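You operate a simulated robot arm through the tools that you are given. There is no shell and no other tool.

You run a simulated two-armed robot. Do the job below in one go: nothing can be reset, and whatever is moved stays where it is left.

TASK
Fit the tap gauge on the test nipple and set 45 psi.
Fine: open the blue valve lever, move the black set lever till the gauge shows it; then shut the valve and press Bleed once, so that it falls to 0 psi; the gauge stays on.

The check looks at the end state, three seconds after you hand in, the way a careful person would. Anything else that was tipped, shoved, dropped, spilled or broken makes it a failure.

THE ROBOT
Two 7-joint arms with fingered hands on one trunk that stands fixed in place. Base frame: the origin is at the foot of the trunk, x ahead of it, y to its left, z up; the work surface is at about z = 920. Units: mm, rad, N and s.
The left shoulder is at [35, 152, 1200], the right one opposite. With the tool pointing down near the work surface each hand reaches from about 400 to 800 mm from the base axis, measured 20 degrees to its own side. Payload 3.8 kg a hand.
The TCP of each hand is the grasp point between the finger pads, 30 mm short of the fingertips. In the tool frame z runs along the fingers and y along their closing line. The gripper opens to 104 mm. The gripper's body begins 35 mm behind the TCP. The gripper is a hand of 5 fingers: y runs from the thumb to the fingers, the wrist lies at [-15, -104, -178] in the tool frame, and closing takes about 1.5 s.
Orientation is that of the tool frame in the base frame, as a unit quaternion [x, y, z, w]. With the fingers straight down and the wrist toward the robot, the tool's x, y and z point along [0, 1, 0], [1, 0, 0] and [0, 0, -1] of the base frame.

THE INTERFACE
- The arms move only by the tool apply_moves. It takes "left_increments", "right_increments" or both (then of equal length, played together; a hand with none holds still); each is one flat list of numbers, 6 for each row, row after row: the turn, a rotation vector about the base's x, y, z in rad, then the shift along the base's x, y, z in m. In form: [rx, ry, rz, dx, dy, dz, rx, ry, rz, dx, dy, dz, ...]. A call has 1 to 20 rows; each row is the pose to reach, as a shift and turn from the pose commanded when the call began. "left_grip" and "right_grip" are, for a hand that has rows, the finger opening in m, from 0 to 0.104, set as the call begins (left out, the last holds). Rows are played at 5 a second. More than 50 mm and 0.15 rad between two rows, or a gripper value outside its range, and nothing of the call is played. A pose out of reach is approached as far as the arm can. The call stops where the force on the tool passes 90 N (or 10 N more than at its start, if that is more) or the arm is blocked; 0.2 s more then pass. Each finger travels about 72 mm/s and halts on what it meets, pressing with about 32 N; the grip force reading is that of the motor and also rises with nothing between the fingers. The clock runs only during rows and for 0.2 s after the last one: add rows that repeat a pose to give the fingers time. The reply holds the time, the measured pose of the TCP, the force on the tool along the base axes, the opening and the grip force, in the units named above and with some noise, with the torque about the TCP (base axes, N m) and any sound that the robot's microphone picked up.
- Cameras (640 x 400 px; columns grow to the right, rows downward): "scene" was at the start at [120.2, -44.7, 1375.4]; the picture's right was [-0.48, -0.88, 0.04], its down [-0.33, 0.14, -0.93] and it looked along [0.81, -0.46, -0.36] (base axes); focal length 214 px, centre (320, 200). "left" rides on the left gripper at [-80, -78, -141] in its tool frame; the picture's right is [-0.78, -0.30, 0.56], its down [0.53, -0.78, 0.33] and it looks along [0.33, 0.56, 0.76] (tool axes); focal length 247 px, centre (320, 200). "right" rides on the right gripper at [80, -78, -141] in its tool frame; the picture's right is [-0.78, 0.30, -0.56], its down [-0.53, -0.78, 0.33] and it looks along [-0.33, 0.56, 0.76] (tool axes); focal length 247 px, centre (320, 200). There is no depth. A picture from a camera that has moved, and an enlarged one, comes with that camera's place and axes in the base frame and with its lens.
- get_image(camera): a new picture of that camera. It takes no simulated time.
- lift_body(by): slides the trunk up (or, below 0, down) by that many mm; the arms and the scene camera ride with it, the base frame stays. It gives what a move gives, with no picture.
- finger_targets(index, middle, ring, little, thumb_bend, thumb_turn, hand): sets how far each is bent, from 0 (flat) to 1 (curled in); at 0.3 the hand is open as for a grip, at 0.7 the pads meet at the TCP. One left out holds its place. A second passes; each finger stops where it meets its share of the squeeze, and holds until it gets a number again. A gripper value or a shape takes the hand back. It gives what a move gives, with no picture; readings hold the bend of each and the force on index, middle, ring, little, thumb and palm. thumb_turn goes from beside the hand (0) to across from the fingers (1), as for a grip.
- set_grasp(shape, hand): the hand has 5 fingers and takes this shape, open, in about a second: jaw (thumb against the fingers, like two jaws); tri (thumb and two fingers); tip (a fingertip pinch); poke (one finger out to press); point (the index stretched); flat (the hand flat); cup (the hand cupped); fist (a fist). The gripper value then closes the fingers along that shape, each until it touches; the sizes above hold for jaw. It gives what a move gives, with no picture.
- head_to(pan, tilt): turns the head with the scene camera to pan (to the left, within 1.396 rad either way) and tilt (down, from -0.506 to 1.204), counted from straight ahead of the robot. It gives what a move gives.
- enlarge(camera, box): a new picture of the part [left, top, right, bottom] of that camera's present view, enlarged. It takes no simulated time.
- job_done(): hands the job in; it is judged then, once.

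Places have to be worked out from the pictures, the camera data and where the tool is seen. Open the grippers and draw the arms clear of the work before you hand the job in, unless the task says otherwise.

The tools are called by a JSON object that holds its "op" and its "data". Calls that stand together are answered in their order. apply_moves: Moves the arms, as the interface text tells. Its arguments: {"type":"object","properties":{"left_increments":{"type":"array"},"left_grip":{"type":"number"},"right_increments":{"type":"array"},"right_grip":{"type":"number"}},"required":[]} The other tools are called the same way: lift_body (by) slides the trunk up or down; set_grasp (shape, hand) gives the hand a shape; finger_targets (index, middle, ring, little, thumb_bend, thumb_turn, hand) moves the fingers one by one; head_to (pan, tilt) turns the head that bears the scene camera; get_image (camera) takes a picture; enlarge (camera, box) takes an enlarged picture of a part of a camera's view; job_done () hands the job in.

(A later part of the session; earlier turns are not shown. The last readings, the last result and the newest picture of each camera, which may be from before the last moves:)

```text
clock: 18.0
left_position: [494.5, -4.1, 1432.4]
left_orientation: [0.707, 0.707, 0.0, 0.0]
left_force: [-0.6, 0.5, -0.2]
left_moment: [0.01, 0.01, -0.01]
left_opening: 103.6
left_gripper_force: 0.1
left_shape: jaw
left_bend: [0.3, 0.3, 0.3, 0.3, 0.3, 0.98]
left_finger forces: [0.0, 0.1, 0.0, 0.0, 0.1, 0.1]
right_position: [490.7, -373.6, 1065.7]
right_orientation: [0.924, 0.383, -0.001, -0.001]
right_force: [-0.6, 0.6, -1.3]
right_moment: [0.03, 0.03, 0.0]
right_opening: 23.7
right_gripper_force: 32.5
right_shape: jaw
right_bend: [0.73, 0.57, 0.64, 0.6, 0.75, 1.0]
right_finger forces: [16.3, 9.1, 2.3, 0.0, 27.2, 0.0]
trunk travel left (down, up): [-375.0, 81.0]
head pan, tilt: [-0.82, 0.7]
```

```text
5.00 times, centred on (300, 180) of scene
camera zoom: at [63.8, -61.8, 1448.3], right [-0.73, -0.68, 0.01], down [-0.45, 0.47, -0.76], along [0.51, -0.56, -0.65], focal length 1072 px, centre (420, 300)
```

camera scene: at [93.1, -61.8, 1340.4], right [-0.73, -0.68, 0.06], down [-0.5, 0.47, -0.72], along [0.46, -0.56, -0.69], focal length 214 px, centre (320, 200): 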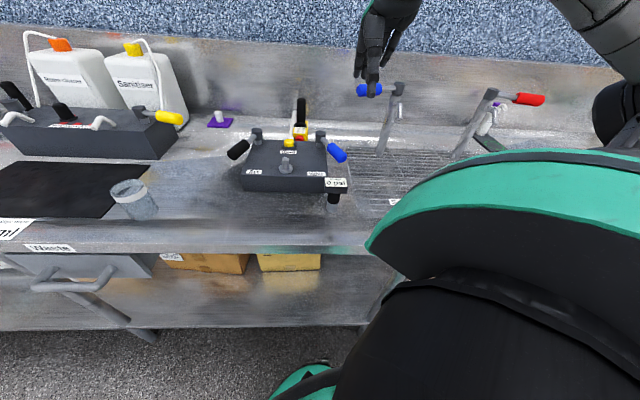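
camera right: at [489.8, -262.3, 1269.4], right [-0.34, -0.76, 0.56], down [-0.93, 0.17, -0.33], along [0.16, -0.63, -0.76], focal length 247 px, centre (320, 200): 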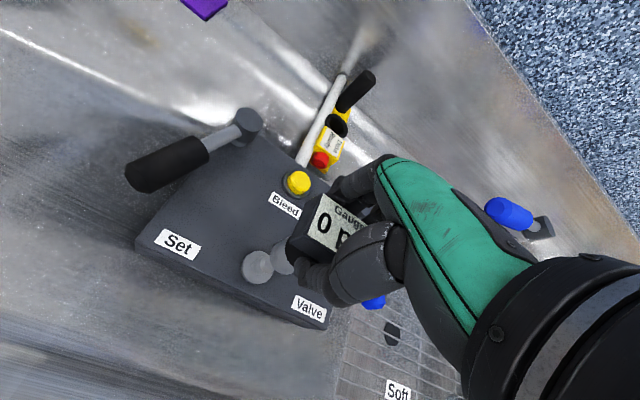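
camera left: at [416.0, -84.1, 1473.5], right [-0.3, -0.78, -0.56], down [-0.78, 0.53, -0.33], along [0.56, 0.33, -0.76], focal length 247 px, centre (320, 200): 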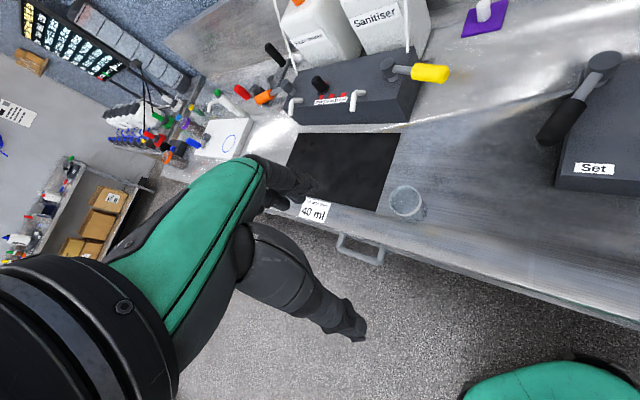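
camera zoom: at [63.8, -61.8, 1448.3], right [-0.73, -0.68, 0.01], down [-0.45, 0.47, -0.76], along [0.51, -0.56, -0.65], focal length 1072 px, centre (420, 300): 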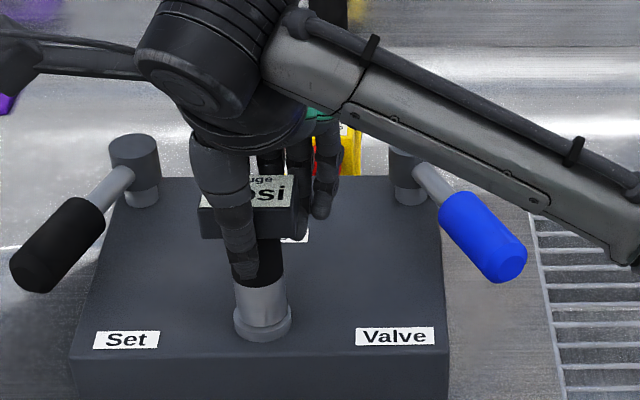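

Almost seated, with a few mm left above the flange. I press down in 2 mm steps until the force rises.

{"op": "apply_moves", "data": {"right_increments": [0, 0, 0, 0, 0, -0.002, 0, 0, 0, 0, 0, -0.004, 0, 0, 0, 0, 0, -0.006, 0, 0, 0, 0, 0, -0.006]}}

{"op": "enlarge", "data": {"camera": "right", "box": [235, 210, 335, 290]}}

{"op": "enlarge", "data": {"camera": "scene", "box": [265, 140, 335, 220]}}

```text
clock: 19.0
left_position: [492.8, -3.0, 1433.4]
left_orientation: [0.707, 0.707, 0.0, 0.0]
left_force: [0.2, 0.5, 0.2]
left_moment: [0.0, -0.01, -0.03]
left_opening: 103.7
left_gripper_force: 0.0
left_shape: jaw
left_bend: [0.3, 0.3, 0.3, 0.3, 0.3, 0.98]
left_finger forces: [0.0, 0.0, 0.0, 0.1, 0.1, 0.0]
right_position: [489.0, -373.0, 1063.1]
right_orientation: [0.924, 0.382, 0.002, 0.002]
right_force: [-0.2, -2.5, 18.9]
right_moment: [-0.15, -0.08, -0.02]
right_opening: 24.5
right_gripper_force: 31.9
right_shape: jaw
right_bend: [0.73, 0.57, 0.64, 0.6, 0.75, 1.0]
right_finger forces: [18.6, 11.6, 1.6, 0.0, 29.8, 0.0]
trunk travel left (down, up): [-375.0, 81.0]
head pan, tilt: [-0.82, 0.7]
```

```text
5.00 times, centred on (285, 250) of right
camera zoom: at [488.1, -261.1, 1203.6], right [-0.34, -0.76, 0.56], down [-0.93, 0.17, -0.34], along [0.16, -0.63, -0.76], focal length 1235 px, centre (495, -50)
```

zoom: 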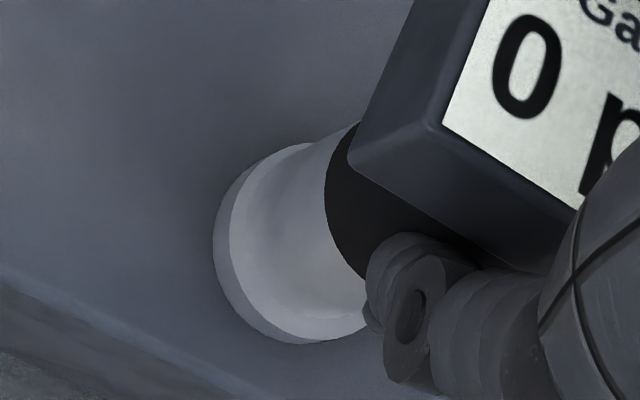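

```text
5.00 times, centred on (300, 180) of scene
camera zoom: at [61.4, -60.5, 1448.7], right [-0.73, -0.68, 0.01], down [-0.45, 0.47, -0.76], along [0.51, -0.56, -0.65], focal length 1072 px, centre (420, 300)
```

zoom: 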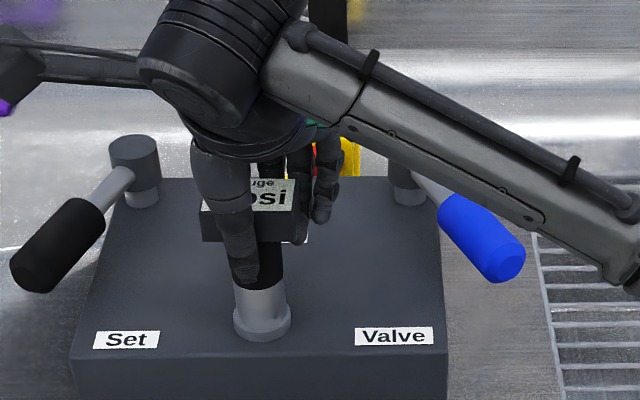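

The socket sits on the flange with 19 N reaction. I ease off the push and open the fingers.

{"op": "apply_moves", "data": {"right_increments": [0, 0, 0, 0, 0, 0.002, 0, 0, 0, 0, 0, 0.003, 0, 0, 0, 0, 0, 0.003]}}

{"op": "apply_moves", "data": {"right_increments": [0, 0, 0, 0, 0, 0, 0, 0, 0, 0, 0, 0, 0, 0, 0, 0, 0, 0, 0, 0, 0, 0, 0, 0, 0, 0, 0, 0, 0, 0, 0, 0, 0, 0, 0, 0], "right_grip": 0.08}}

{"op": "enlarge", "data": {"camera": "right", "box": [235, 170, 395, 290]}}

{"op": "enlarge", "data": {"camera": "scene", "box": [265, 140, 335, 220]}}

```text
clock: 19.8
left_position: [492.5, -3.7, 1433.2]
left_orientation: [0.707, 0.707, 0.0, 0.0]
left_force: [0.1, -0.4, -0.6]
left_moment: [0.04, -0.02, 0.01]
left_opening: 103.7
left_gripper_force: 0.0
left_shape: jaw
left_bend: [0.3, 0.3, 0.3, 0.3, 0.3, 0.98]
left_finger forces: [0.1, 0.0, 0.0, 0.0, 0.0, 0.0]
right_position: [488.2, -372.5, 1062.7]
right_orientation: [0.924, 0.383, 0.0, 0.0]
right_force: [1.4, -3.9, 13.1]
right_moment: [-0.18, -0.14, -0.02]
right_opening: 24.6
right_gripper_force: 31.9
right_shape: jaw
right_bend: [0.73, 0.56, 0.64, 0.6, 0.75, 1.0]
right_finger forces: [19.1, 11.5, 1.8, 0.0, 28.8, 0.0]
trunk travel left (down, up): [-375.0, 81.0]
head pan, tilt: [-0.82, 0.7]
```

```text
clock: 21.2
left_position: [494.4, -4.2, 1433.6]
left_orientation: [0.707, 0.707, 0.0, 0.0]
left_force: [0.2, -0.6, -0.2]
left_moment: [0.01, 0.03, 0.0]
left_opening: 103.4
left_gripper_force: 0.0
left_shape: jaw
left_bend: [0.3, 0.3, 0.3, 0.3, 0.3, 0.98]
left_finger forces: [0.0, 0.0, 0.0, 0.0, 0.0, 0.0]
right_position: [490.2, -372.6, 1061.7]
right_orientation: [0.924, 0.382, 0.0, 0.0]
right_force: [0.1, 0.2, -0.1]
right_moment: [0.01, -0.03, 0.01]
right_opening: 79.6
right_gripper_force: 0.1
right_shape: jaw
right_bend: [0.27, 0.35, 0.32, 0.34, 0.53, 0.99]
right_finger forces: [0.0, 0.0, 0.0, 0.0, 0.0, 0.1]
trunk travel left (down, up): [-375.0, 81.0]
head pan, tilt: [-0.82, 0.7]
```

```text
3.33 times, centred on (315, 230) of right
camera zoom: at [489.7, -261.4, 1203.7], right [-0.34, -0.76, 0.56], down [-0.93, 0.17, -0.33], along [0.16, -0.63, -0.76], focal length 823 px, centre (337, 100)
```

zoom: 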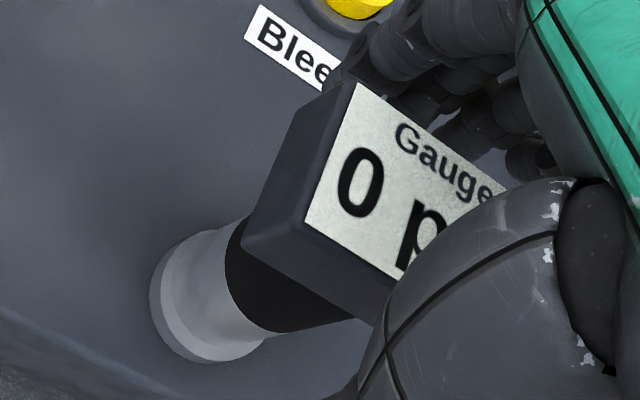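

```text
5.00 times, centred on (300, 180) of scene
camera zoom: at [63.5, -61.6, 1448.3], right [-0.73, -0.68, 0.01], down [-0.45, 0.47, -0.76], along [0.51, -0.56, -0.65], focal length 1072 px, centre (420, 300)
```

zoom: 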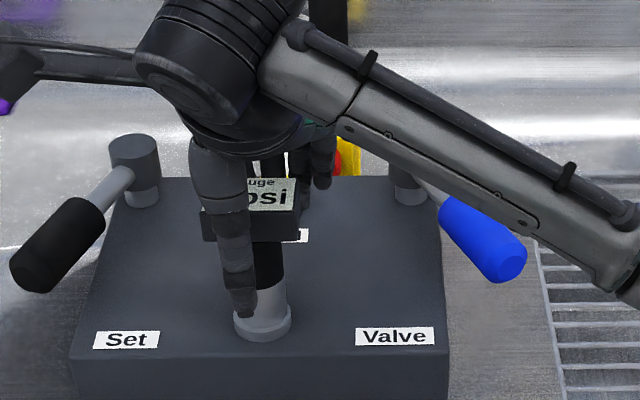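

The gauge stands on the flange and the fingers are free with no force. I withdraw straight up.

{"op": "apply_moves", "data": {"right_increments": [0, 0, 0, 0, 0, 0.01, 0, 0, 0, 0, 0, 0.03, 0, 0, 0, 0, 0, 0.06, 0, 0, 0, 0, 0, 0.1, 0, 0, 0, 0, 0, 0.14, 0, 0, 0, 0, 0, 0.17, 0, 0, 0, 0, 0, 0.17], "right_grip": 0.08}}

{"op": "get_image", "data": {"camera": "right"}}

{"op": "enlarge", "data": {"camera": "scene", "box": [220, 110, 380, 220]}}

```text
clock: 22.8
left_position: [494.9, -4.7, 1432.2]
left_orientation: [0.707, 0.707, 0.0, 0.0]
left_force: [-1.1, 0.1, 0.4]
left_moment: [0.0, 0.0, -0.02]
left_opening: 103.7
left_gripper_force: 0.1
left_shape: jaw
left_bend: [0.3, 0.3, 0.3, 0.3, 0.3, 0.98]
left_finger forces: [0.0, 0.0, 0.1, 0.1, 0.1, 0.0]
right_position: [490.0, -372.6, 1232.3]
right_orientation: [0.924, 0.383, 0.0, 0.0]
right_force: [-0.4, 0.7, -0.2]
right_moment: [0.0, 0.01, 0.01]
right_opening: 79.7
right_gripper_force: 0.1
right_shape: jaw
right_bend: [0.27, 0.35, 0.32, 0.33, 0.53, 0.99]
right_finger forces: [0.0, 0.0, 0.0, 0.0, 0.0, 0.0]
trunk travel left (down, up): [-375.0, 81.0]
head pan, tilt: [-0.82, 0.7]
```

```text
taken
camera right: at [490.1, -261.8, 1374.1], right [-0.34, -0.76, 0.56], down [-0.93, 0.17, -0.33], along [0.16, -0.63, -0.76], focal length 247 px, centre (320, 200)
```

right: 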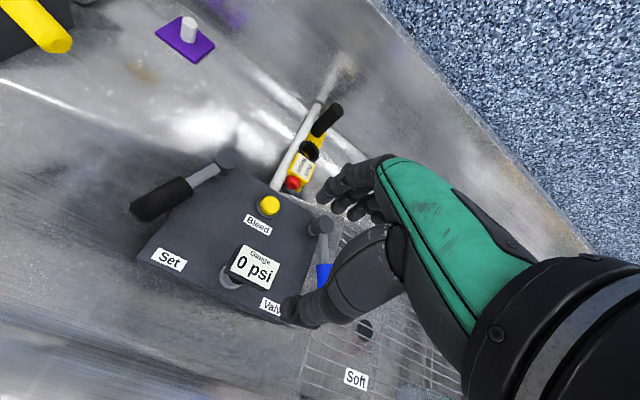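

```text
3.64 times, centred on (300, 165) of scene
camera zoom: at [64.0, -61.4, 1448.3], right [-0.73, -0.68, 0.01], down [-0.45, 0.47, -0.76], along [0.51, -0.56, -0.65], focal length 780 px, centre (393, 327)
```

zoom: 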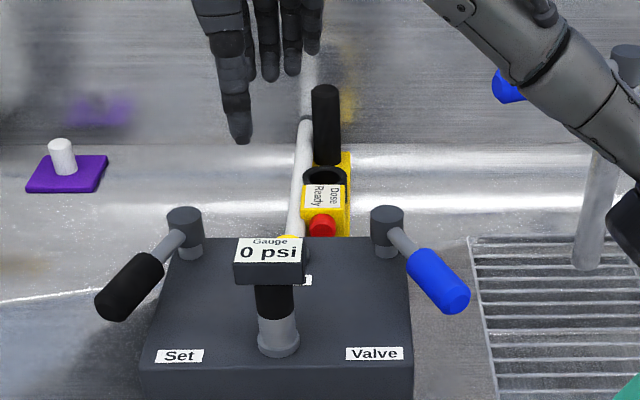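

The gauge is fitted and upright at 0 psi. For the levers and the button I'll use a stretched finger, so I set the right hand to "poke" and look at where the finger ends up.

{"op": "set_grasp", "data": {"hand": "right", "shape": "poke"}}

{"op": "get_image", "data": {"camera": "right"}}

{"op": "get_image", "data": {"camera": "scene"}}

```text
clock: 23.7
left_position: [493.7, -4.8, 1432.5]
left_orientation: [0.707, 0.707, 0.0, 0.0]
left_force: [-0.4, -1.0, -0.3]
left_moment: [0.0, -0.02, -0.01]
left_opening: 103.5
left_gripper_force: 0.0
left_shape: jaw
left_bend: [0.3, 0.3, 0.3, 0.3, 0.3, 0.98]
left_finger forces: [0.0, 0.0, 0.0, 0.0, 0.0, 0.0]
right_position: [489.8, -373.4, 1232.9]
right_orientation: [0.924, 0.382, 0.0, 0.001]
right_force: [0.0, 0.4, -0.1]
right_moment: [0.0, -0.02, 0.02]
right_opening: 0.0
right_gripper_force: 0.1
right_shape: poke
right_bend: [0.7, 0.7, 0.99, 0.99, 1.0, 1.0]
right_finger forces: [0.0, 0.1, 0.0, 0.0, 0.0, 0.0]
trunk travel left (down, up): [-375.0, 81.0]
head pan, tilt: [-0.82, 0.7]
```

```text
taken
camera right: at [489.8, -261.9, 1373.9], right [-0.34, -0.76, 0.56], down [-0.93, 0.17, -0.33], along [0.16, -0.63, -0.76], focal length 247 px, centre (320, 200)
```

right: 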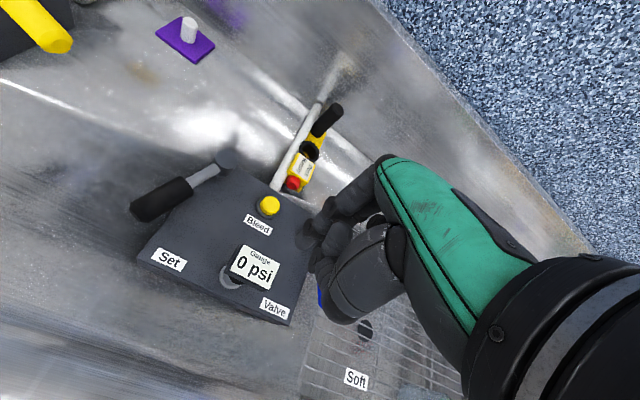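

```text
taken
camera scene: at [63.7, -61.7, 1448.3], right [-0.73, -0.68, 0.01], down [-0.45, 0.47, -0.76], along [0.51, -0.56, -0.65], focal length 214 px, centre (320, 200)
```

scene: 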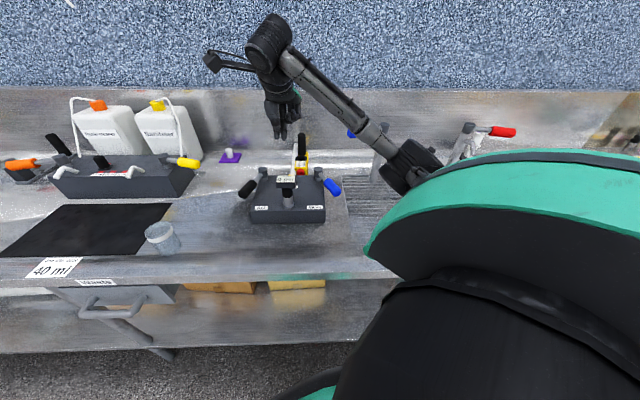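

I zoom on the hand to see which fingers form the poke tip and where they are relative to the TCP.

{"op": "enlarge", "data": {"camera": "scene", "box": [220, 50, 360, 240]}}

{"op": "enlarge", "data": {"camera": "right", "box": [230, 140, 430, 340]}}

```text
2.11 times, centred on (290, 145) of scene
camera zoom: at [63.7, -61.7, 1448.3], right [-0.73, -0.68, 0.01], down [-0.45, 0.47, -0.76], along [0.51, -0.56, -0.65], focal length 452 px, centre (383, 316)
```

zoom: 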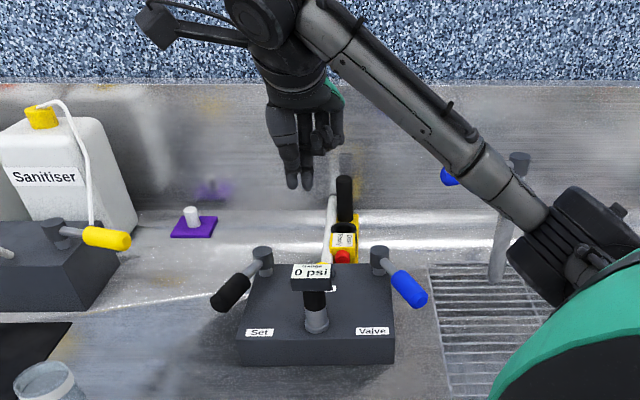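

```text
2.00 times, centred on (330, 240) of right
camera zoom: at [489.8, -261.9, 1373.9], right [-0.34, -0.76, 0.56], down [-0.93, 0.17, -0.33], along [0.16, -0.63, -0.76], focal length 494 px, centre (300, 120)
```

zoom: 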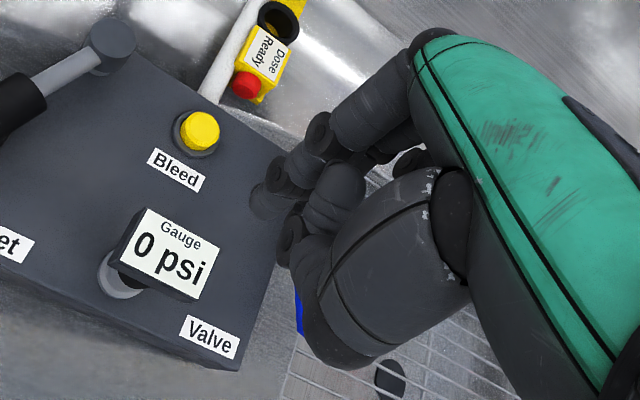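

Index and middle extend side by side, centred on the TCP with tips about 28 mm below it. I'll go beside the blue handle on its box side (TCP about (443, -459)) and down to z≈1024, ready to push it outward gently.

{"op": "apply_moves", "data": {"right_increments": [0, 0, 0, -0.016, -0.028, -0.01, 0, 0, 0, -0.032, -0.058, -0.03, 0, 0, 0, -0.047, -0.086, -0.07, 0, 0, 0, -0.047, -0.086, -0.11, 0, 0, 0, -0.047, -0.086, -0.14, 0, 0, 0, -0.047, -0.086, -0.14]}}

{"op": "get_image", "data": {"camera": "right"}}

{"op": "enlarge", "data": {"camera": "scene", "box": [220, 110, 380, 220]}}

```text
refused: row 3 steps farther than a row can; nothing moved
```

```text
taken
camera right: at [489.8, -261.9, 1373.9], right [-0.34, -0.76, 0.56], down [-0.93, 0.17, -0.33], along [0.16, -0.63, -0.76], focal length 247 px, centre (320, 200)
```

right: 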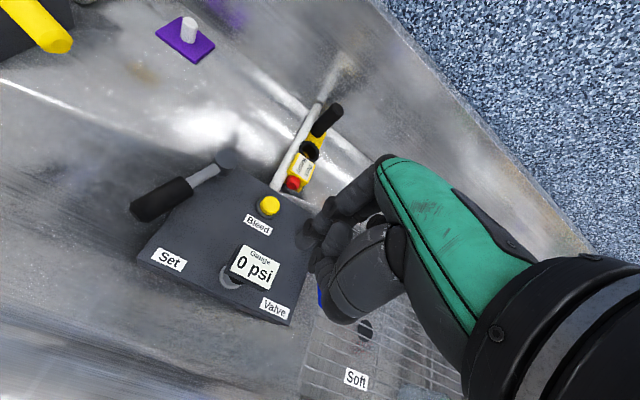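

```text
3.64 times, centred on (300, 165) of scene
camera zoom: at [63.7, -61.7, 1448.3], right [-0.73, -0.68, 0.01], down [-0.45, 0.47, -0.76], along [0.51, -0.56, -0.65], focal length 780 px, centre (393, 327)
```

zoom: 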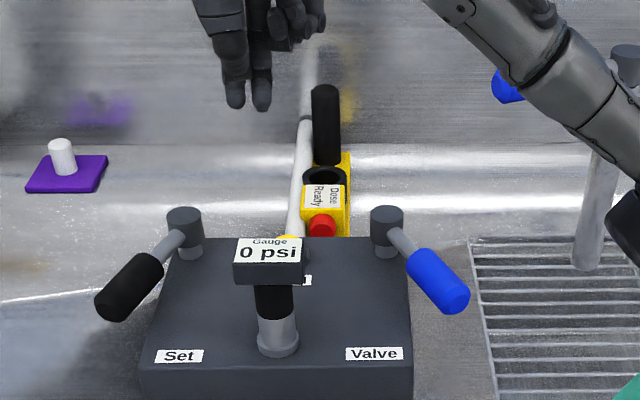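

One step was too long and nothing moved. I repeat with shorter rows.

{"op": "apply_moves", "data": {"right_increments": [0, 0, 0, -0.012, -0.021, -0.01, 0, 0, 0, -0.024, -0.043, -0.025, 0, 0, 0, -0.036, -0.065, -0.045, 0, 0, 0, -0.047, -0.086, -0.07, 0, 0, 0, -0.047, -0.086, -0.105, 0, 0, 0, -0.047, -0.086, -0.14, 0, 0, 0, -0.047, -0.086, -0.14]}}

{"op": "get_image", "data": {"camera": "right"}}

{"op": "enlarge", "data": {"camera": "scene", "box": [220, 110, 380, 220]}}

```text
clock: 25.3
left_position: [495.4, -4.4, 1433.0]
left_orientation: [0.708, 0.707, 0.001, 0.0]
left_force: [0.3, 0.4, -0.3]
left_moment: [0.03, 0.02, 0.0]
left_opening: 103.6
left_gripper_force: 0.1
left_shape: jaw
left_bend: [0.3, 0.3, 0.3, 0.3, 0.3, 0.98]
left_finger forces: [0.1, 0.0, 0.1, 0.0, 0.0, 0.0]
right_position: [442.6, -458.4, 1091.8]
right_orientation: [0.924, 0.382, 0.001, 0.0]
right_force: [0.1, -0.4, -0.2]
right_moment: [0.0, 0.01, -0.01]
right_opening: 0.0
right_gripper_force: 0.0
right_shape: poke
right_bend: [0.7, 0.7, 0.99, 0.99, 1.0, 1.0]
right_finger forces: [0.1, 0.1, 0.1, 0.0, 0.0, 0.1]
trunk travel left (down, up): [-375.0, 81.0]
head pan, tilt: [-0.82, 0.7]
```

```text
taken
camera right: at [443.1, -347.9, 1232.9], right [-0.34, -0.76, 0.56], down [-0.93, 0.17, -0.33], along [0.16, -0.63, -0.76], focal length 247 px, centre (320, 200)
```

right: 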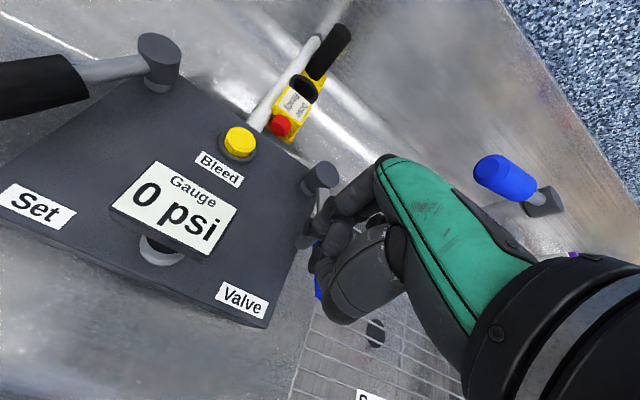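

```text
3.64 times, centred on (300, 165) of scene
camera zoom: at [63.4, -61.8, 1448.4], right [-0.73, -0.68, 0.01], down [-0.45, 0.47, -0.76], along [0.51, -0.56, -0.65], focal length 780 px, centre (393, 327)
```

zoom: 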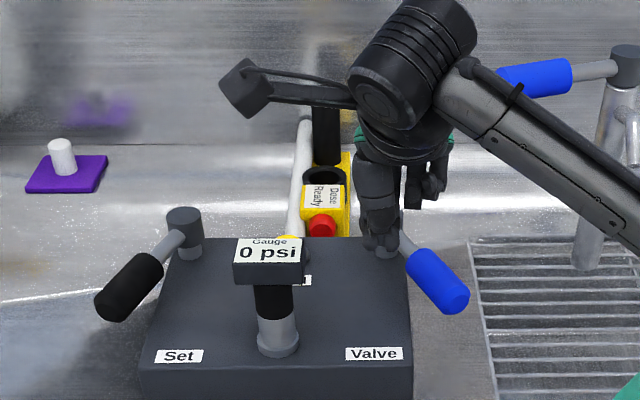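

The fingertips are clearly left of the blue handle and above the box. I lower 69 mm to handle height.

{"op": "apply_moves", "data": {"right_increments": [0, 0, 0, 0, 0, -0.02, 0, 0, 0, 0, 0, -0.04, 0, 0, 0, 0, 0, -0.058, 0, 0, 0, 0, 0, -0.069, 0, 0, 0, 0, 0, -0.069]}}

{"op": "get_image", "data": {"camera": "right"}}

{"op": "enlarge", "data": {"camera": "scene", "box": [240, 130, 380, 220]}}

```text
clock: 26.5
left_position: [494.5, -3.2, 1433.3]
left_orientation: [0.706, 0.708, -0.001, 0.0]
left_force: [-0.5, -0.4, 0.5]
left_moment: [-0.01, 0.02, -0.01]
left_opening: 103.5
left_gripper_force: 0.1
left_shape: jaw
left_bend: [0.3, 0.3, 0.3, 0.3, 0.3, 0.98]
left_finger forces: [0.0, 0.0, 0.1, 0.0, 0.0, 0.0]
right_position: [442.5, -458.4, 1022.3]
right_orientation: [0.924, 0.382, 0.0, 0.0]
right_force: [-0.6, 0.2, -1.1]
right_moment: [0.0, 0.0, 0.03]
right_opening: 0.3
right_gripper_force: 0.1
right_shape: poke
right_bend: [0.7, 0.7, 0.99, 0.99, 1.0, 1.0]
right_finger forces: [0.1, 0.1, 0.0, 0.0, 0.1, 0.0]
trunk travel left (down, up): [-375.0, 81.0]
head pan, tilt: [-0.82, 0.7]
```

```text
taken
camera right: at [443.1, -347.2, 1163.3], right [-0.34, -0.76, 0.56], down [-0.93, 0.17, -0.33], along [0.16, -0.63, -0.76], focal length 247 px, centre (320, 200)
```

right: 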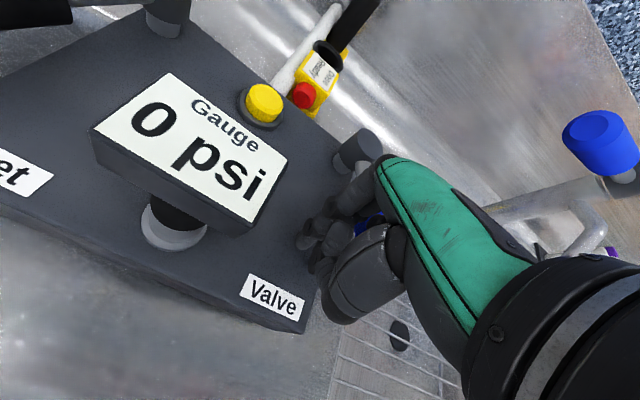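

```text
4.44 times, centred on (310, 175) of scene
camera zoom: at [63.6, -61.7, 1448.3], right [-0.73, -0.68, 0.01], down [-0.45, 0.47, -0.76], along [0.51, -0.56, -0.65], focal length 953 px, centre (364, 311)
```

zoom: 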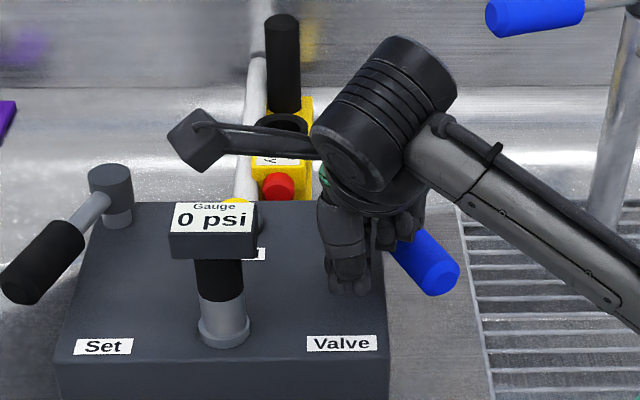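

The fingers are at the handle's height on its box side. I push slowly in the outward direction (-0.33, -0.94) by 30 mm and watch the force.

{"op": "apply_moves", "data": {"right_increments": [0, 0, 0, -0.0033, -0.0094, 0, 0, 0, 0, -0.005, -0.0142, 0, 0, 0, 0, -0.0066, -0.0189, 0, 0, 0, 0, -0.0083, -0.0236, 0, 0, 0, 0, -0.0099, -0.0283, 0]}}

{"op": "enlarge", "data": {"camera": "scene", "box": [240, 130, 380, 220]}}

```text
clock: 27.7
left_position: [494.3, -3.8, 1433.0]
left_orientation: [0.707, 0.708, 0.0, 0.0]
left_force: [0.5, 0.2, 0.1]
left_moment: [-0.03, -0.03, -0.01]
left_opening: 103.5
left_gripper_force: 0.1
left_shape: jaw
left_bend: [0.3, 0.3, 0.3, 0.3, 0.3, 0.98]
left_finger forces: [0.0, 0.1, 0.0, 0.0, 0.0, 0.0]
right_position: [431.3, -486.6, 1022.1]
right_orientation: [0.924, 0.383, 0.0, 0.0]
right_force: [0.9, 4.5, -1.7]
right_moment: [0.05, 0.0, 0.03]
right_opening: 0.2
right_gripper_force: 0.0
right_shape: poke
right_bend: [0.7, 0.7, 0.99, 0.99, 1.0, 1.0]
right_finger forces: [0.0, 3.8, 0.0, 0.0, 0.0, 0.0]
trunk travel left (down, up): [-375.0, 81.0]
head pan, tilt: [-0.82, 0.7]
```

```text
4.44 times, centred on (310, 175) of scene
camera zoom: at [63.6, -61.2, 1448.3], right [-0.73, -0.68, 0.01], down [-0.45, 0.47, -0.76], along [0.51, -0.56, -0.65], focal length 953 px, centre (364, 311)
```

zoom: 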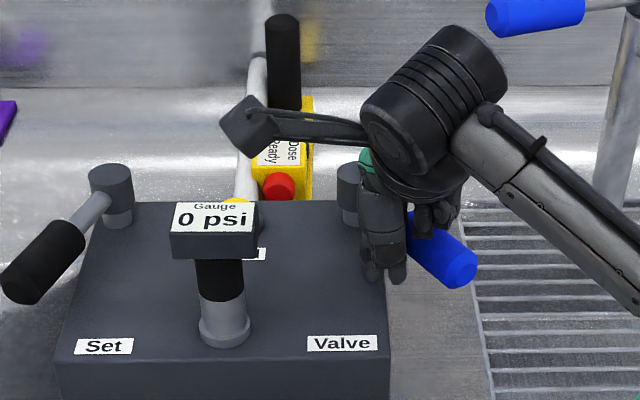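

The lever turns outward with only about 4.5 N of resistance. I continue pushing along an arc around its pivot.

{"op": "apply_moves", "data": {"right_increments": [0, 0, 0, -0.0046, -0.0078, 0, 0, 0, 0, -0.0092, -0.0157, 0, 0, 0, 0, -0.0122, -0.0243, 0, 0, 0, 0, -0.0152, -0.033, 0, 0, 0, 0, -0.0166, -0.042, 0, 0, 0, 0, -0.018, -0.0511, 0]}}

{"op": "enlarge", "data": {"camera": "scene", "box": [240, 130, 380, 220]}}

```text
clock: 29.1
left_position: [494.8, -3.1, 1432.6]
left_orientation: [0.707, 0.707, 0.0, 0.0]
left_force: [-0.2, -0.8, 0.0]
left_moment: [0.0, -0.01, 0.03]
left_opening: 103.8
left_gripper_force: 0.0
left_shape: jaw
left_bend: [0.3, 0.3, 0.3, 0.3, 0.3, 0.98]
left_finger forces: [0.0, 0.0, 0.0, 0.0, 0.1, 0.1]
right_position: [414.9, -538.1, 1023.1]
right_orientation: [0.924, 0.383, 0.0, 0.0]
right_force: [1.0, 3.8, 2.1]
right_moment: [-0.05, -0.04, 0.05]
right_opening: 0.0
right_gripper_force: 0.0
right_shape: poke
right_bend: [0.7, 0.7, 0.99, 0.99, 1.0, 1.0]
right_finger forces: [0.0, 3.6, 0.0, 0.1, 0.0, 0.1]
trunk travel left (down, up): [-375.0, 81.0]
head pan, tilt: [-0.82, 0.7]
```

```text
4.44 times, centred on (310, 175) of scene
camera zoom: at [63.6, -60.7, 1448.4], right [-0.73, -0.68, 0.01], down [-0.45, 0.47, -0.76], along [0.51, -0.56, -0.65], focal length 953 px, centre (364, 311)
```

zoom: 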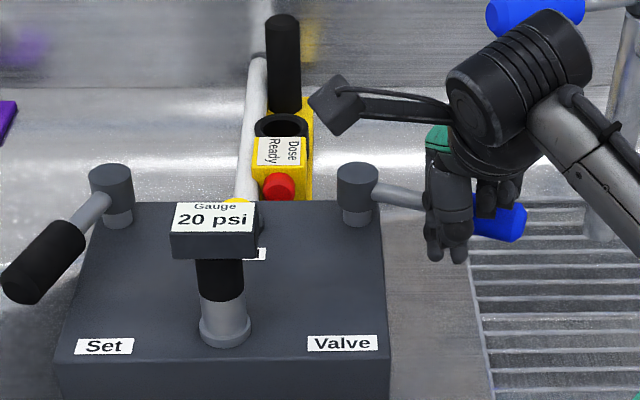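

The gauge now reads 20 psi, so this is the opening direction. I push a little further to have the valve well open and see if the reading is steady.

{"op": "apply_moves", "data": {"right_increments": [0, 0, 0, 0.0002, -0.009, 0, 0, 0, 0, 0.0003, -0.018, 0, 0, 0, 0, 0.002, -0.027, 0, 0, 0, 0, 0.0038, -0.0362, 0]}}

{"op": "enlarge", "data": {"camera": "scene", "box": [240, 130, 380, 220]}}

```text
clock: 30.1
left_position: [492.6, 2.6, 1433.3]
left_orientation: [0.707, 0.707, -0.002, 0.002]
left_force: [0.3, -0.6, 0.5]
left_moment: [-0.01, 0.0, 0.01]
left_opening: 103.3
left_gripper_force: 0.0
left_shape: jaw
left_bend: [0.3, 0.3, 0.3, 0.3, 0.3, 0.98]
left_finger forces: [0.1, 0.0, 0.0, 0.1, 0.0, 0.1]
right_position: [416.9, -569.1, 1025.9]
right_orientation: [0.923, 0.384, 0.001, 0.002]
right_force: [-2.6, 18.0, 7.2]
right_moment: [-0.05, -0.05, 0.02]
right_opening: 0.0
right_gripper_force: 0.1
right_shape: poke
right_bend: [0.7, 0.7, 0.99, 0.99, 1.0, 1.0]
right_finger forces: [0.0, 16.7, 0.0, 0.1, 0.1, 0.0]
trunk travel left (down, up): [-375.0, 81.0]
head pan, tilt: [-0.82, 0.7]
```

```text
4.44 times, centred on (310, 175) of scene
camera zoom: at [61.9, -55.3, 1448.7], right [-0.73, -0.68, 0.02], down [-0.45, 0.47, -0.76], along [0.51, -0.56, -0.65], focal length 953 px, centre (364, 311)
```

zoom: 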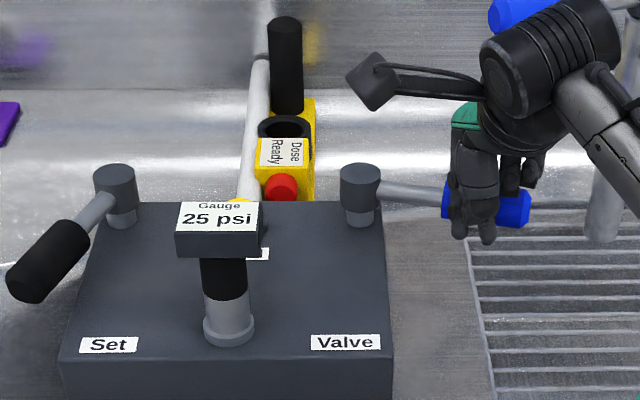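

The lever reached its stop (18 N), and the gauge reads 25 psi. I back the fingers off the handle and lift clear, then check the reading.

{"op": "apply_moves", "data": {"right_increments": [0, 0, 0, 0, 0.01, 0, 0, 0, 0, 0, 0.025, 0, 0, 0, 0, 0, 0.035, 0, 0, 0, 0, 0, 0.035, 0.03, 0, 0, 0, 0, 0.035, 0.07, 0, 0, 0, 0, 0.035, 0.11, 0, 0, 0, 0, 0.035, 0.14, 0, 0, 0, 0, 0.035, 0.14]}}

{"op": "get_image", "data": {"camera": "right"}}

{"op": "enlarge", "data": {"camera": "scene", "box": [240, 130, 380, 220]}}

```text
clock: 31.9
left_position: [493.7, -5.4, 1431.5]
left_orientation: [0.707, 0.707, -0.001, -0.001]
left_force: [-0.8, 0.1, -0.8]
left_moment: [0.01, 0.0, 0.02]
left_opening: 103.6
left_gripper_force: 0.0
left_shape: jaw
left_bend: [0.3, 0.3, 0.3, 0.3, 0.3, 0.98]
left_finger forces: [0.0, 0.0, 0.0, 0.0, 0.0, 0.1]
right_position: [419.2, -540.6, 1164.4]
right_orientation: [0.924, 0.382, 0.0, 0.0]
right_force: [-0.1, 0.0, 0.3]
right_moment: [-0.03, 0.01, -0.02]
right_opening: 0.0
right_gripper_force: 0.0
right_shape: poke
right_bend: [0.7, 0.7, 0.99, 0.99, 1.0, 1.0]
right_finger forces: [0.1, 0.1, 0.0, 0.0, 0.0, 0.0]
trunk travel left (down, up): [-375.0, 81.0]
head pan, tilt: [-0.82, 0.7]
```

```text
taken
camera right: at [418.7, -429.0, 1304.5], right [-0.34, -0.76, 0.56], down [-0.93, 0.17, -0.33], along [0.16, -0.63, -0.76], focal length 247 px, centre (320, 200)
```

right: 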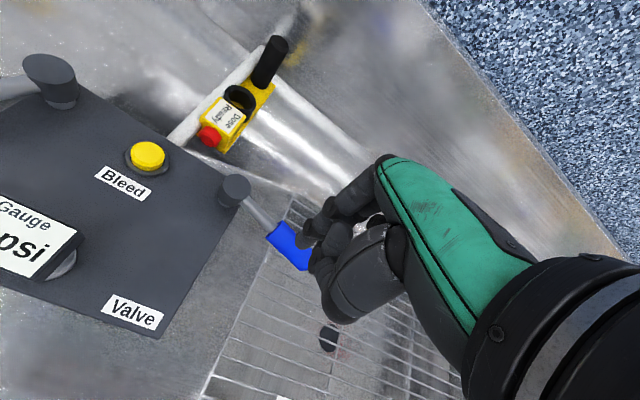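

```text
4.44 times, centred on (310, 175) of scene
camera zoom: at [63.5, -61.9, 1448.3], right [-0.73, -0.68, 0.01], down [-0.45, 0.47, -0.76], along [0.51, -0.56, -0.65], focal length 953 px, centre (364, 311)
```

zoom: 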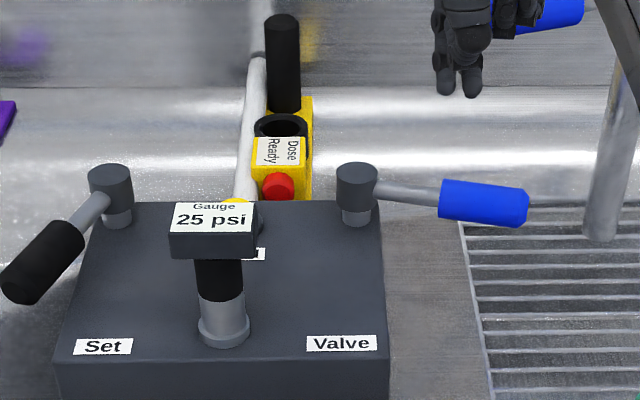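

The valve is fully open, the gauge steady at 25 psi. Next the Set lever (pivot ≈ (658, -402), handle from (627, -347) to (604, -280)); I move the right hand to its inner side at a safe height first.

{"op": "apply_moves", "data": {"right_increments": [0, 0, 0, 0.02, 0.03, 0.01, 0, 0, 0, 0.043, 0.062, 0.015, 0, 0, 0, 0.067, 0.096, 0.015, 0, 0, 0, 0.09, 0.129, 0.015, 0, 0, 0, 0.113, 0.162, 0.015, 0, 0, 0, 0.136, 0.195, 0.01, 0, 0, 0, 0.157, 0.225, 0.0, 0, 0, 0, 0.157, 0.225, -0.035, 0, 0, 0, 0.157, 0.225, -0.07, 0, 0, 0, 0.157, 0.225, -0.07]}}

{"op": "get_image", "data": {"camera": "right"}}

{"op": "enlarge", "data": {"camera": "scene", "box": [220, 120, 360, 220]}}

```text
clock: 34.1
left_position: [494.7, -3.8, 1432.3]
left_orientation: [0.707, 0.707, 0.0, 0.0]
left_force: [-0.1, 0.6, 0.3]
left_moment: [0.02, -0.02, -0.03]
left_opening: 103.4
left_gripper_force: 0.0
left_shape: jaw
left_bend: [0.3, 0.3, 0.3, 0.3, 0.3, 0.98]
left_finger forces: [0.0, 0.1, 0.0, 0.0, 0.1, 0.0]
right_position: [575.8, -312.7, 1093.3]
right_orientation: [0.924, 0.383, 0.0, 0.001]
right_force: [0.3, -0.2, -0.2]
right_moment: [0.02, 0.0, 0.0]
right_opening: 0.1
right_gripper_force: 0.0
right_shape: poke
right_bend: [0.7, 0.7, 0.99, 0.99, 1.0, 1.0]
right_finger forces: [0.0, 0.0, 0.0, 0.1, 0.0, 0.1]
trunk travel left (down, up): [-375.0, 81.0]
head pan, tilt: [-0.82, 0.7]
```

```text
taken
camera right: at [575.8, -202.4, 1234.2], right [-0.34, -0.76, 0.56], down [-0.93, 0.17, -0.33], along [0.16, -0.63, -0.76], focal length 247 px, centre (320, 200)
```

right: 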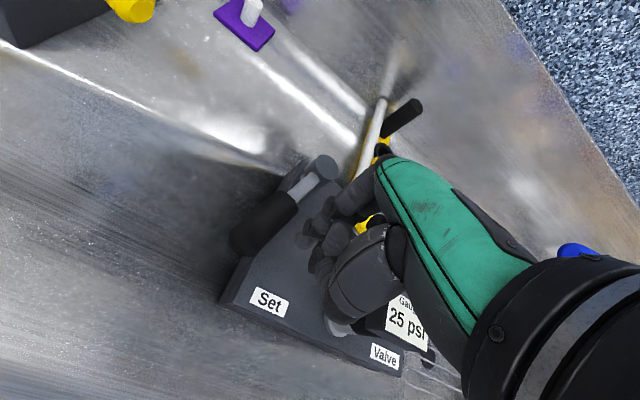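

```text
4.00 times, centred on (290, 170) of scene
camera zoom: at [63.9, -61.1, 1448.4], right [-0.73, -0.68, 0.01], down [-0.45, 0.47, -0.76], along [0.51, -0.56, -0.65], focal length 858 px, centre (440, 320)
```

zoom: 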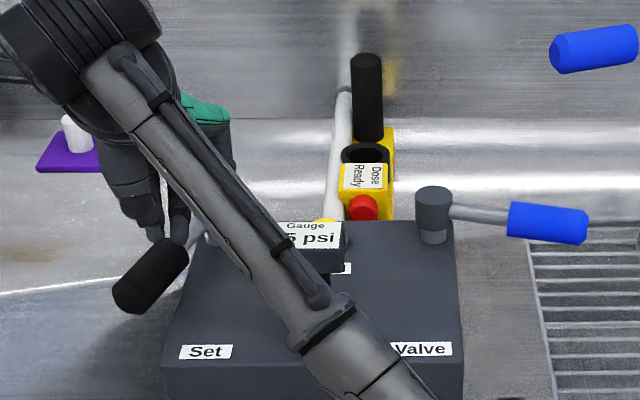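

The fingertips hover just inside the black handle, and the gauge (25 psi) is visible in the hand camera. I back off 9 mm for clearance, then lower to handle height.

{"op": "apply_moves", "data": {"right_increments": [0, 0, 0, -0.008, -0.005, 0, 0, 0, 0, -0.008, -0.005, -0.02, 0, 0, 0, -0.008, -0.005, -0.04, 0, 0, 0, -0.008, -0.005, -0.058, 0, 0, 0, -0.008, -0.005, -0.07, 0, 0, 0, -0.008, -0.005, -0.07]}}

{"op": "get_image", "data": {"camera": "right"}}

{"op": "get_image", "data": {"camera": "scene"}}

{"op": "get_image", "data": {"camera": "left"}}

```text
clock: 35.5
left_position: [494.9, -4.0, 1433.3]
left_orientation: [0.707, 0.707, 0.0, 0.0]
left_force: [-0.4, -0.2, 0.2]
left_moment: [-0.03, -0.04, -0.01]
left_opening: 103.7
left_gripper_force: 0.1
left_shape: jaw
left_bend: [0.3, 0.3, 0.3, 0.3, 0.3, 0.98]
left_finger forces: [0.1, 0.0, 0.0, 0.1, 0.1, 0.0]
right_position: [568.2, -319.6, 1024.3]
right_orientation: [0.924, 0.382, 0.0, 0.0]
right_force: [0.8, -0.4, -0.5]
right_moment: [0.01, 0.0, -0.02]
right_opening: 0.0
right_gripper_force: 0.0
right_shape: poke
right_bend: [0.7, 0.7, 0.99, 0.99, 1.0, 1.0]
right_finger forces: [0.1, 0.0, 0.0, 0.0, 0.1, 0.0]
trunk travel left (down, up): [-375.0, 81.0]
head pan, tilt: [-0.82, 0.7]
```

```text
taken
camera right: at [568.2, -208.2, 1164.8], right [-0.34, -0.76, 0.56], down [-0.93, 0.17, -0.33], along [0.16, -0.63, -0.76], focal length 247 px, centre (320, 200)
```

right: 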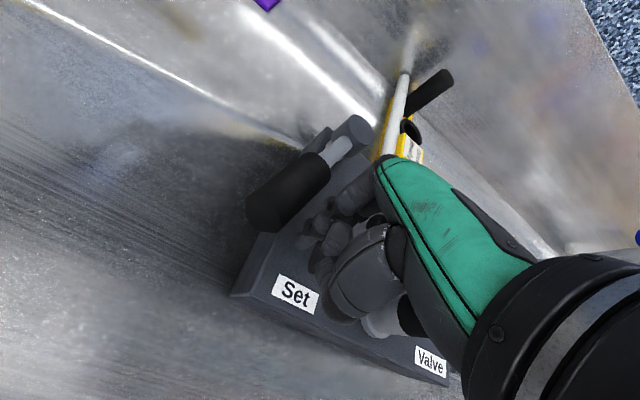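

```text
taken
camera scene: at [63.8, -61.6, 1448.3], right [-0.73, -0.68, 0.01], down [-0.45, 0.47, -0.76], along [0.51, -0.56, -0.65], focal length 214 px, centre (320, 200)
```

scene: 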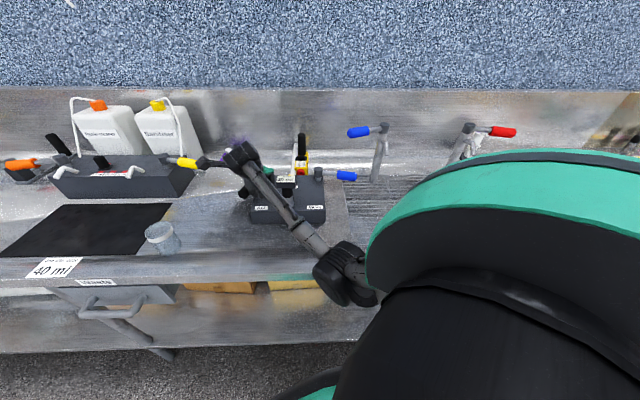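

```text
taken
camera left: at [416.2, -83.8, 1573.4], right [-0.3, -0.78, -0.56], down [-0.78, 0.53, -0.33], along [0.56, 0.33, -0.76], focal length 247 px, centre (320, 200)
```

left: 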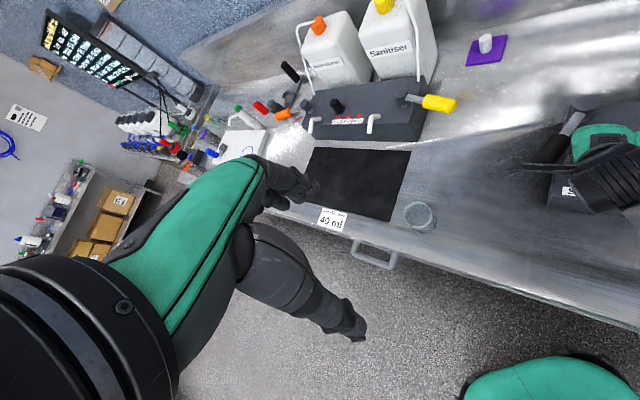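

The fingers sit inside the black handle without contact. I check whether the gauge display is readable from the scene camera in this pose.

{"op": "enlarge", "data": {"camera": "scene", "box": [230, 130, 350, 230]}}

{"op": "enlarge", "data": {"camera": "right", "box": [220, 90, 420, 290]}}

```text
4.00 times, centred on (290, 180) of scene
camera zoom: at [63.8, -61.6, 1448.3], right [-0.73, -0.68, 0.01], down [-0.45, 0.47, -0.76], along [0.51, -0.56, -0.65], focal length 858 px, centre (440, 280)
```

zoom: 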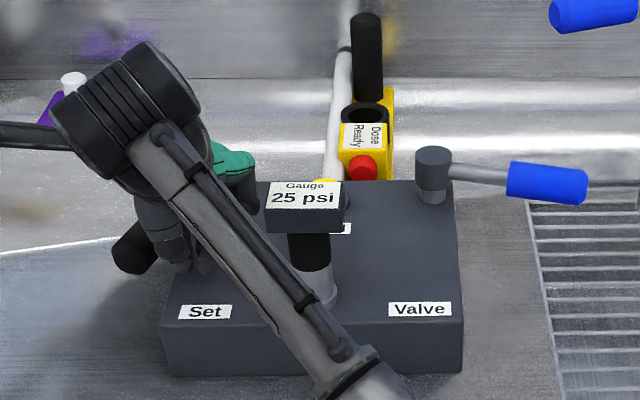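

```text
2.00 times, centred on (320, 190) of right
camera zoom: at [568.2, -208.2, 1164.8], right [-0.34, -0.76, 0.56], down [-0.93, 0.17, -0.33], along [0.16, -0.63, -0.76], focal length 494 px, centre (320, 220)
```

zoom: 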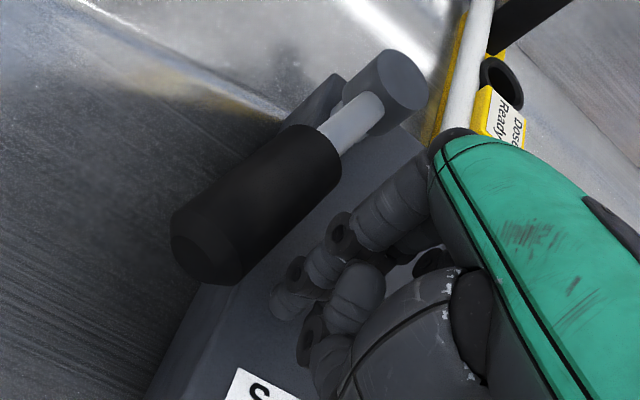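

The gauge is readable (25 psi). I push outward along (0.91, 0.41) by 22 mm in small steps, expecting contact after about 12 mm.

{"op": "apply_moves", "data": {"right_increments": [0, 0, 0, 0.0046, 0.002, 0, 0, 0, 0, 0.0091, 0.0041, 0, 0, 0, 0, 0.0128, 0.0057, 0, 0, 0, 0, 0.0165, 0.0073, 0, 0, 0, 0, 0.0201, 0.009, 0]}}

{"op": "enlarge", "data": {"camera": "scene", "box": [230, 130, 350, 230]}}

{"op": "enlarge", "data": {"camera": "right", "box": [220, 90, 420, 290]}}

```text
clock: 36.7
left_position: [494.4, -4.6, 1432.6]
left_orientation: [0.707, 0.707, 0.0, 0.0]
left_force: [0.4, -0.2, -0.4]
left_moment: [-0.01, 0.0, -0.01]
left_opening: 103.5
left_gripper_force: 0.2
left_shape: jaw
left_bend: [0.3, 0.3, 0.3, 0.3, 0.3, 0.98]
left_finger forces: [0.0, 0.0, 0.1, 0.1, 0.0, 0.1]
right_position: [588.1, -311.0, 1023.8]
right_orientation: [0.924, 0.382, 0.0, 0.0]
right_force: [-1.8, -0.5, -1.3]
right_moment: [-0.06, 0.01, -0.02]
right_opening: 0.0
right_gripper_force: 0.1
right_shape: poke
right_bend: [0.7, 0.7, 0.99, 0.99, 1.0, 1.0]
right_finger forces: [2.0, 0.0, 0.0, 0.0, 0.1, 0.0]
trunk travel left (down, up): [-375.0, 81.0]
head pan, tilt: [-0.82, 0.7]
```

```text
4.00 times, centred on (290, 180) of scene
camera zoom: at [63.5, -61.6, 1448.3], right [-0.73, -0.68, 0.01], down [-0.45, 0.47, -0.76], along [0.51, -0.56, -0.65], focal length 858 px, centre (440, 280)
```

zoom: 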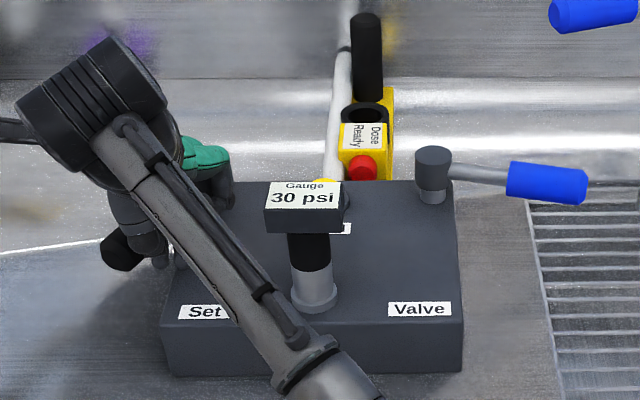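

```text
2.00 times, centred on (320, 190) of right
camera zoom: at [588.2, -199.2, 1164.5], right [-0.34, -0.76, 0.56], down [-0.93, 0.17, -0.33], along [0.16, -0.63, -0.76], focal length 494 px, centre (320, 220)
```

zoom: 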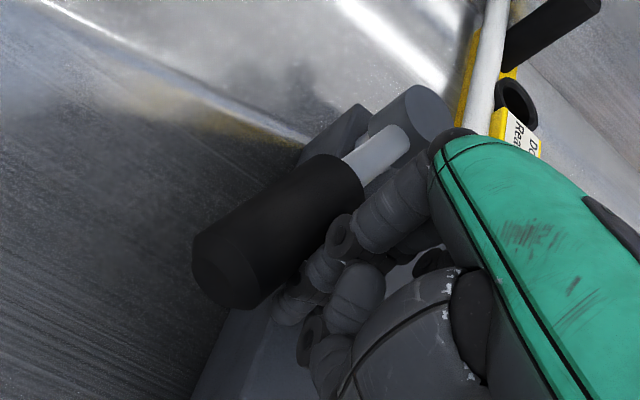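

The reading rises to 30 psi, so outward is the right direction. I continue along the arc by about 16 mm in small steps.

{"op": "apply_moves", "data": {"right_increments": [0, 0, 0, 0.0033, 0.0024, 0, 0, 0, 0, 0.0067, 0.0046, 0, 0, 0, 0, 0.01, 0.0068, 0, 0, 0, 0, 0.0134, 0.0089, 0, 0, 0, 0, 0.0134, 0.0089, 0]}}

{"op": "enlarge", "data": {"camera": "scene", "box": [230, 130, 350, 230]}}

```text
clock: 37.9
left_position: [494.5, -4.3, 1432.3]
left_orientation: [0.707, 0.707, 0.001, 0.0]
left_force: [-0.6, -1.0, 0.5]
left_moment: [0.0, 0.01, -0.03]
left_opening: 103.6
left_gripper_force: 0.1
left_shape: jaw
left_bend: [0.3, 0.3, 0.3, 0.3, 0.3, 0.98]
left_finger forces: [0.0, 0.0, 0.0, 0.0, 0.0, 0.1]
right_position: [601.3, -301.4, 1023.6]
right_orientation: [0.924, 0.383, 0.001, 0.0]
right_force: [-0.7, -0.4, 0.9]
right_moment: [0.0, -0.02, -0.03]
right_opening: 0.0
right_gripper_force: 0.1
right_shape: poke
right_bend: [0.7, 0.7, 0.99, 0.99, 1.0, 1.0]
right_finger forces: [1.5, 0.0, 0.0, 0.0, 0.0, 0.0]
trunk travel left (down, up): [-375.0, 81.0]
head pan, tilt: [-0.82, 0.7]
```

```text
4.00 times, centred on (290, 180) of scene
camera zoom: at [63.3, -61.7, 1448.3], right [-0.73, -0.68, 0.01], down [-0.45, 0.47, -0.76], along [0.51, -0.56, -0.65], focal length 858 px, centre (440, 280)
```

zoom: 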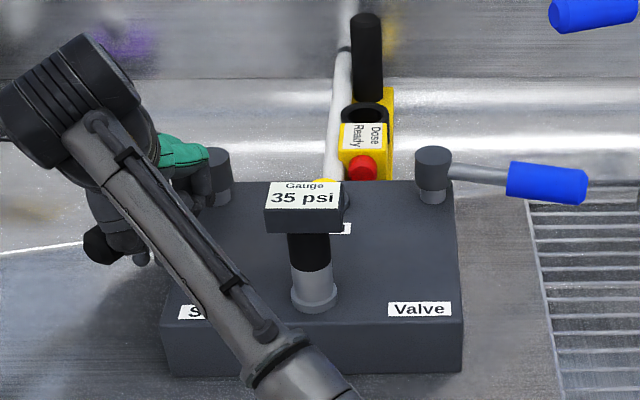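

35 psi now; the display steps by 5. I push another 10 mm along the arc and let it settle.

{"op": "apply_moves", "data": {"right_increments": [0, 0, 0, 0.0034, 0.0019, 0, 0, 0, 0, 0.0064, 0.0034, 0, 0, 0, 0, 0.0089, 0.0046, 0, 0, 0, 0, 0.0089, 0.0046, 0, 0, 0, 0, 0.0089, 0.0046, 0, 0, 0, 0, 0.0089, 0.0046, 0]}}

{"op": "enlarge", "data": {"camera": "scene", "box": [230, 130, 350, 230]}}

```text
clock: 39.3
left_position: [494.2, -4.3, 1432.6]
left_orientation: [0.707, 0.708, 0.0, 0.0]
left_force: [-0.4, 0.4, -0.1]
left_moment: [-0.01, -0.02, -0.02]
left_opening: 103.4
left_gripper_force: 0.1
left_shape: jaw
left_bend: [0.3, 0.3, 0.3, 0.3, 0.3, 0.98]
left_finger forces: [0.1, 0.1, 0.0, 0.0, 0.1, 0.1]
right_position: [609.7, -298.0, 1022.8]
right_orientation: [0.924, 0.382, 0.0, 0.001]
right_force: [0.0, 0.1, 0.2]
right_moment: [0.02, 0.01, -0.01]
right_opening: 0.0
right_gripper_force: 0.0
right_shape: poke
right_bend: [0.7, 0.7, 0.99, 0.99, 1.0, 1.0]
right_finger forces: [0.6, 0.0, 0.0, 0.0, 0.1, 0.0]
trunk travel left (down, up): [-375.0, 81.0]
head pan, tilt: [-0.82, 0.7]
```

```text
4.00 times, centred on (290, 180) of scene
camera zoom: at [63.5, -61.6, 1448.3], right [-0.73, -0.68, 0.01], down [-0.45, 0.47, -0.76], along [0.51, -0.56, -0.65], focal length 858 px, centre (440, 280)
```

zoom: 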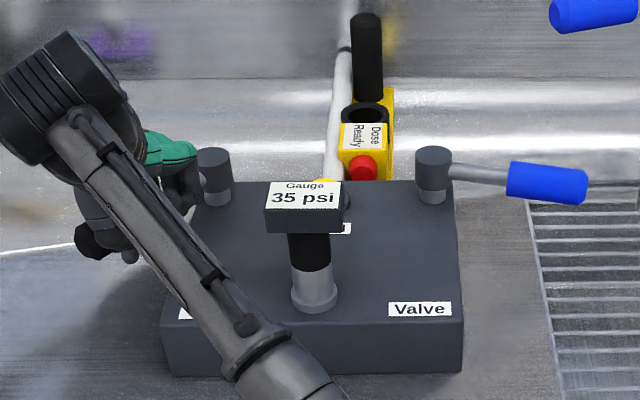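

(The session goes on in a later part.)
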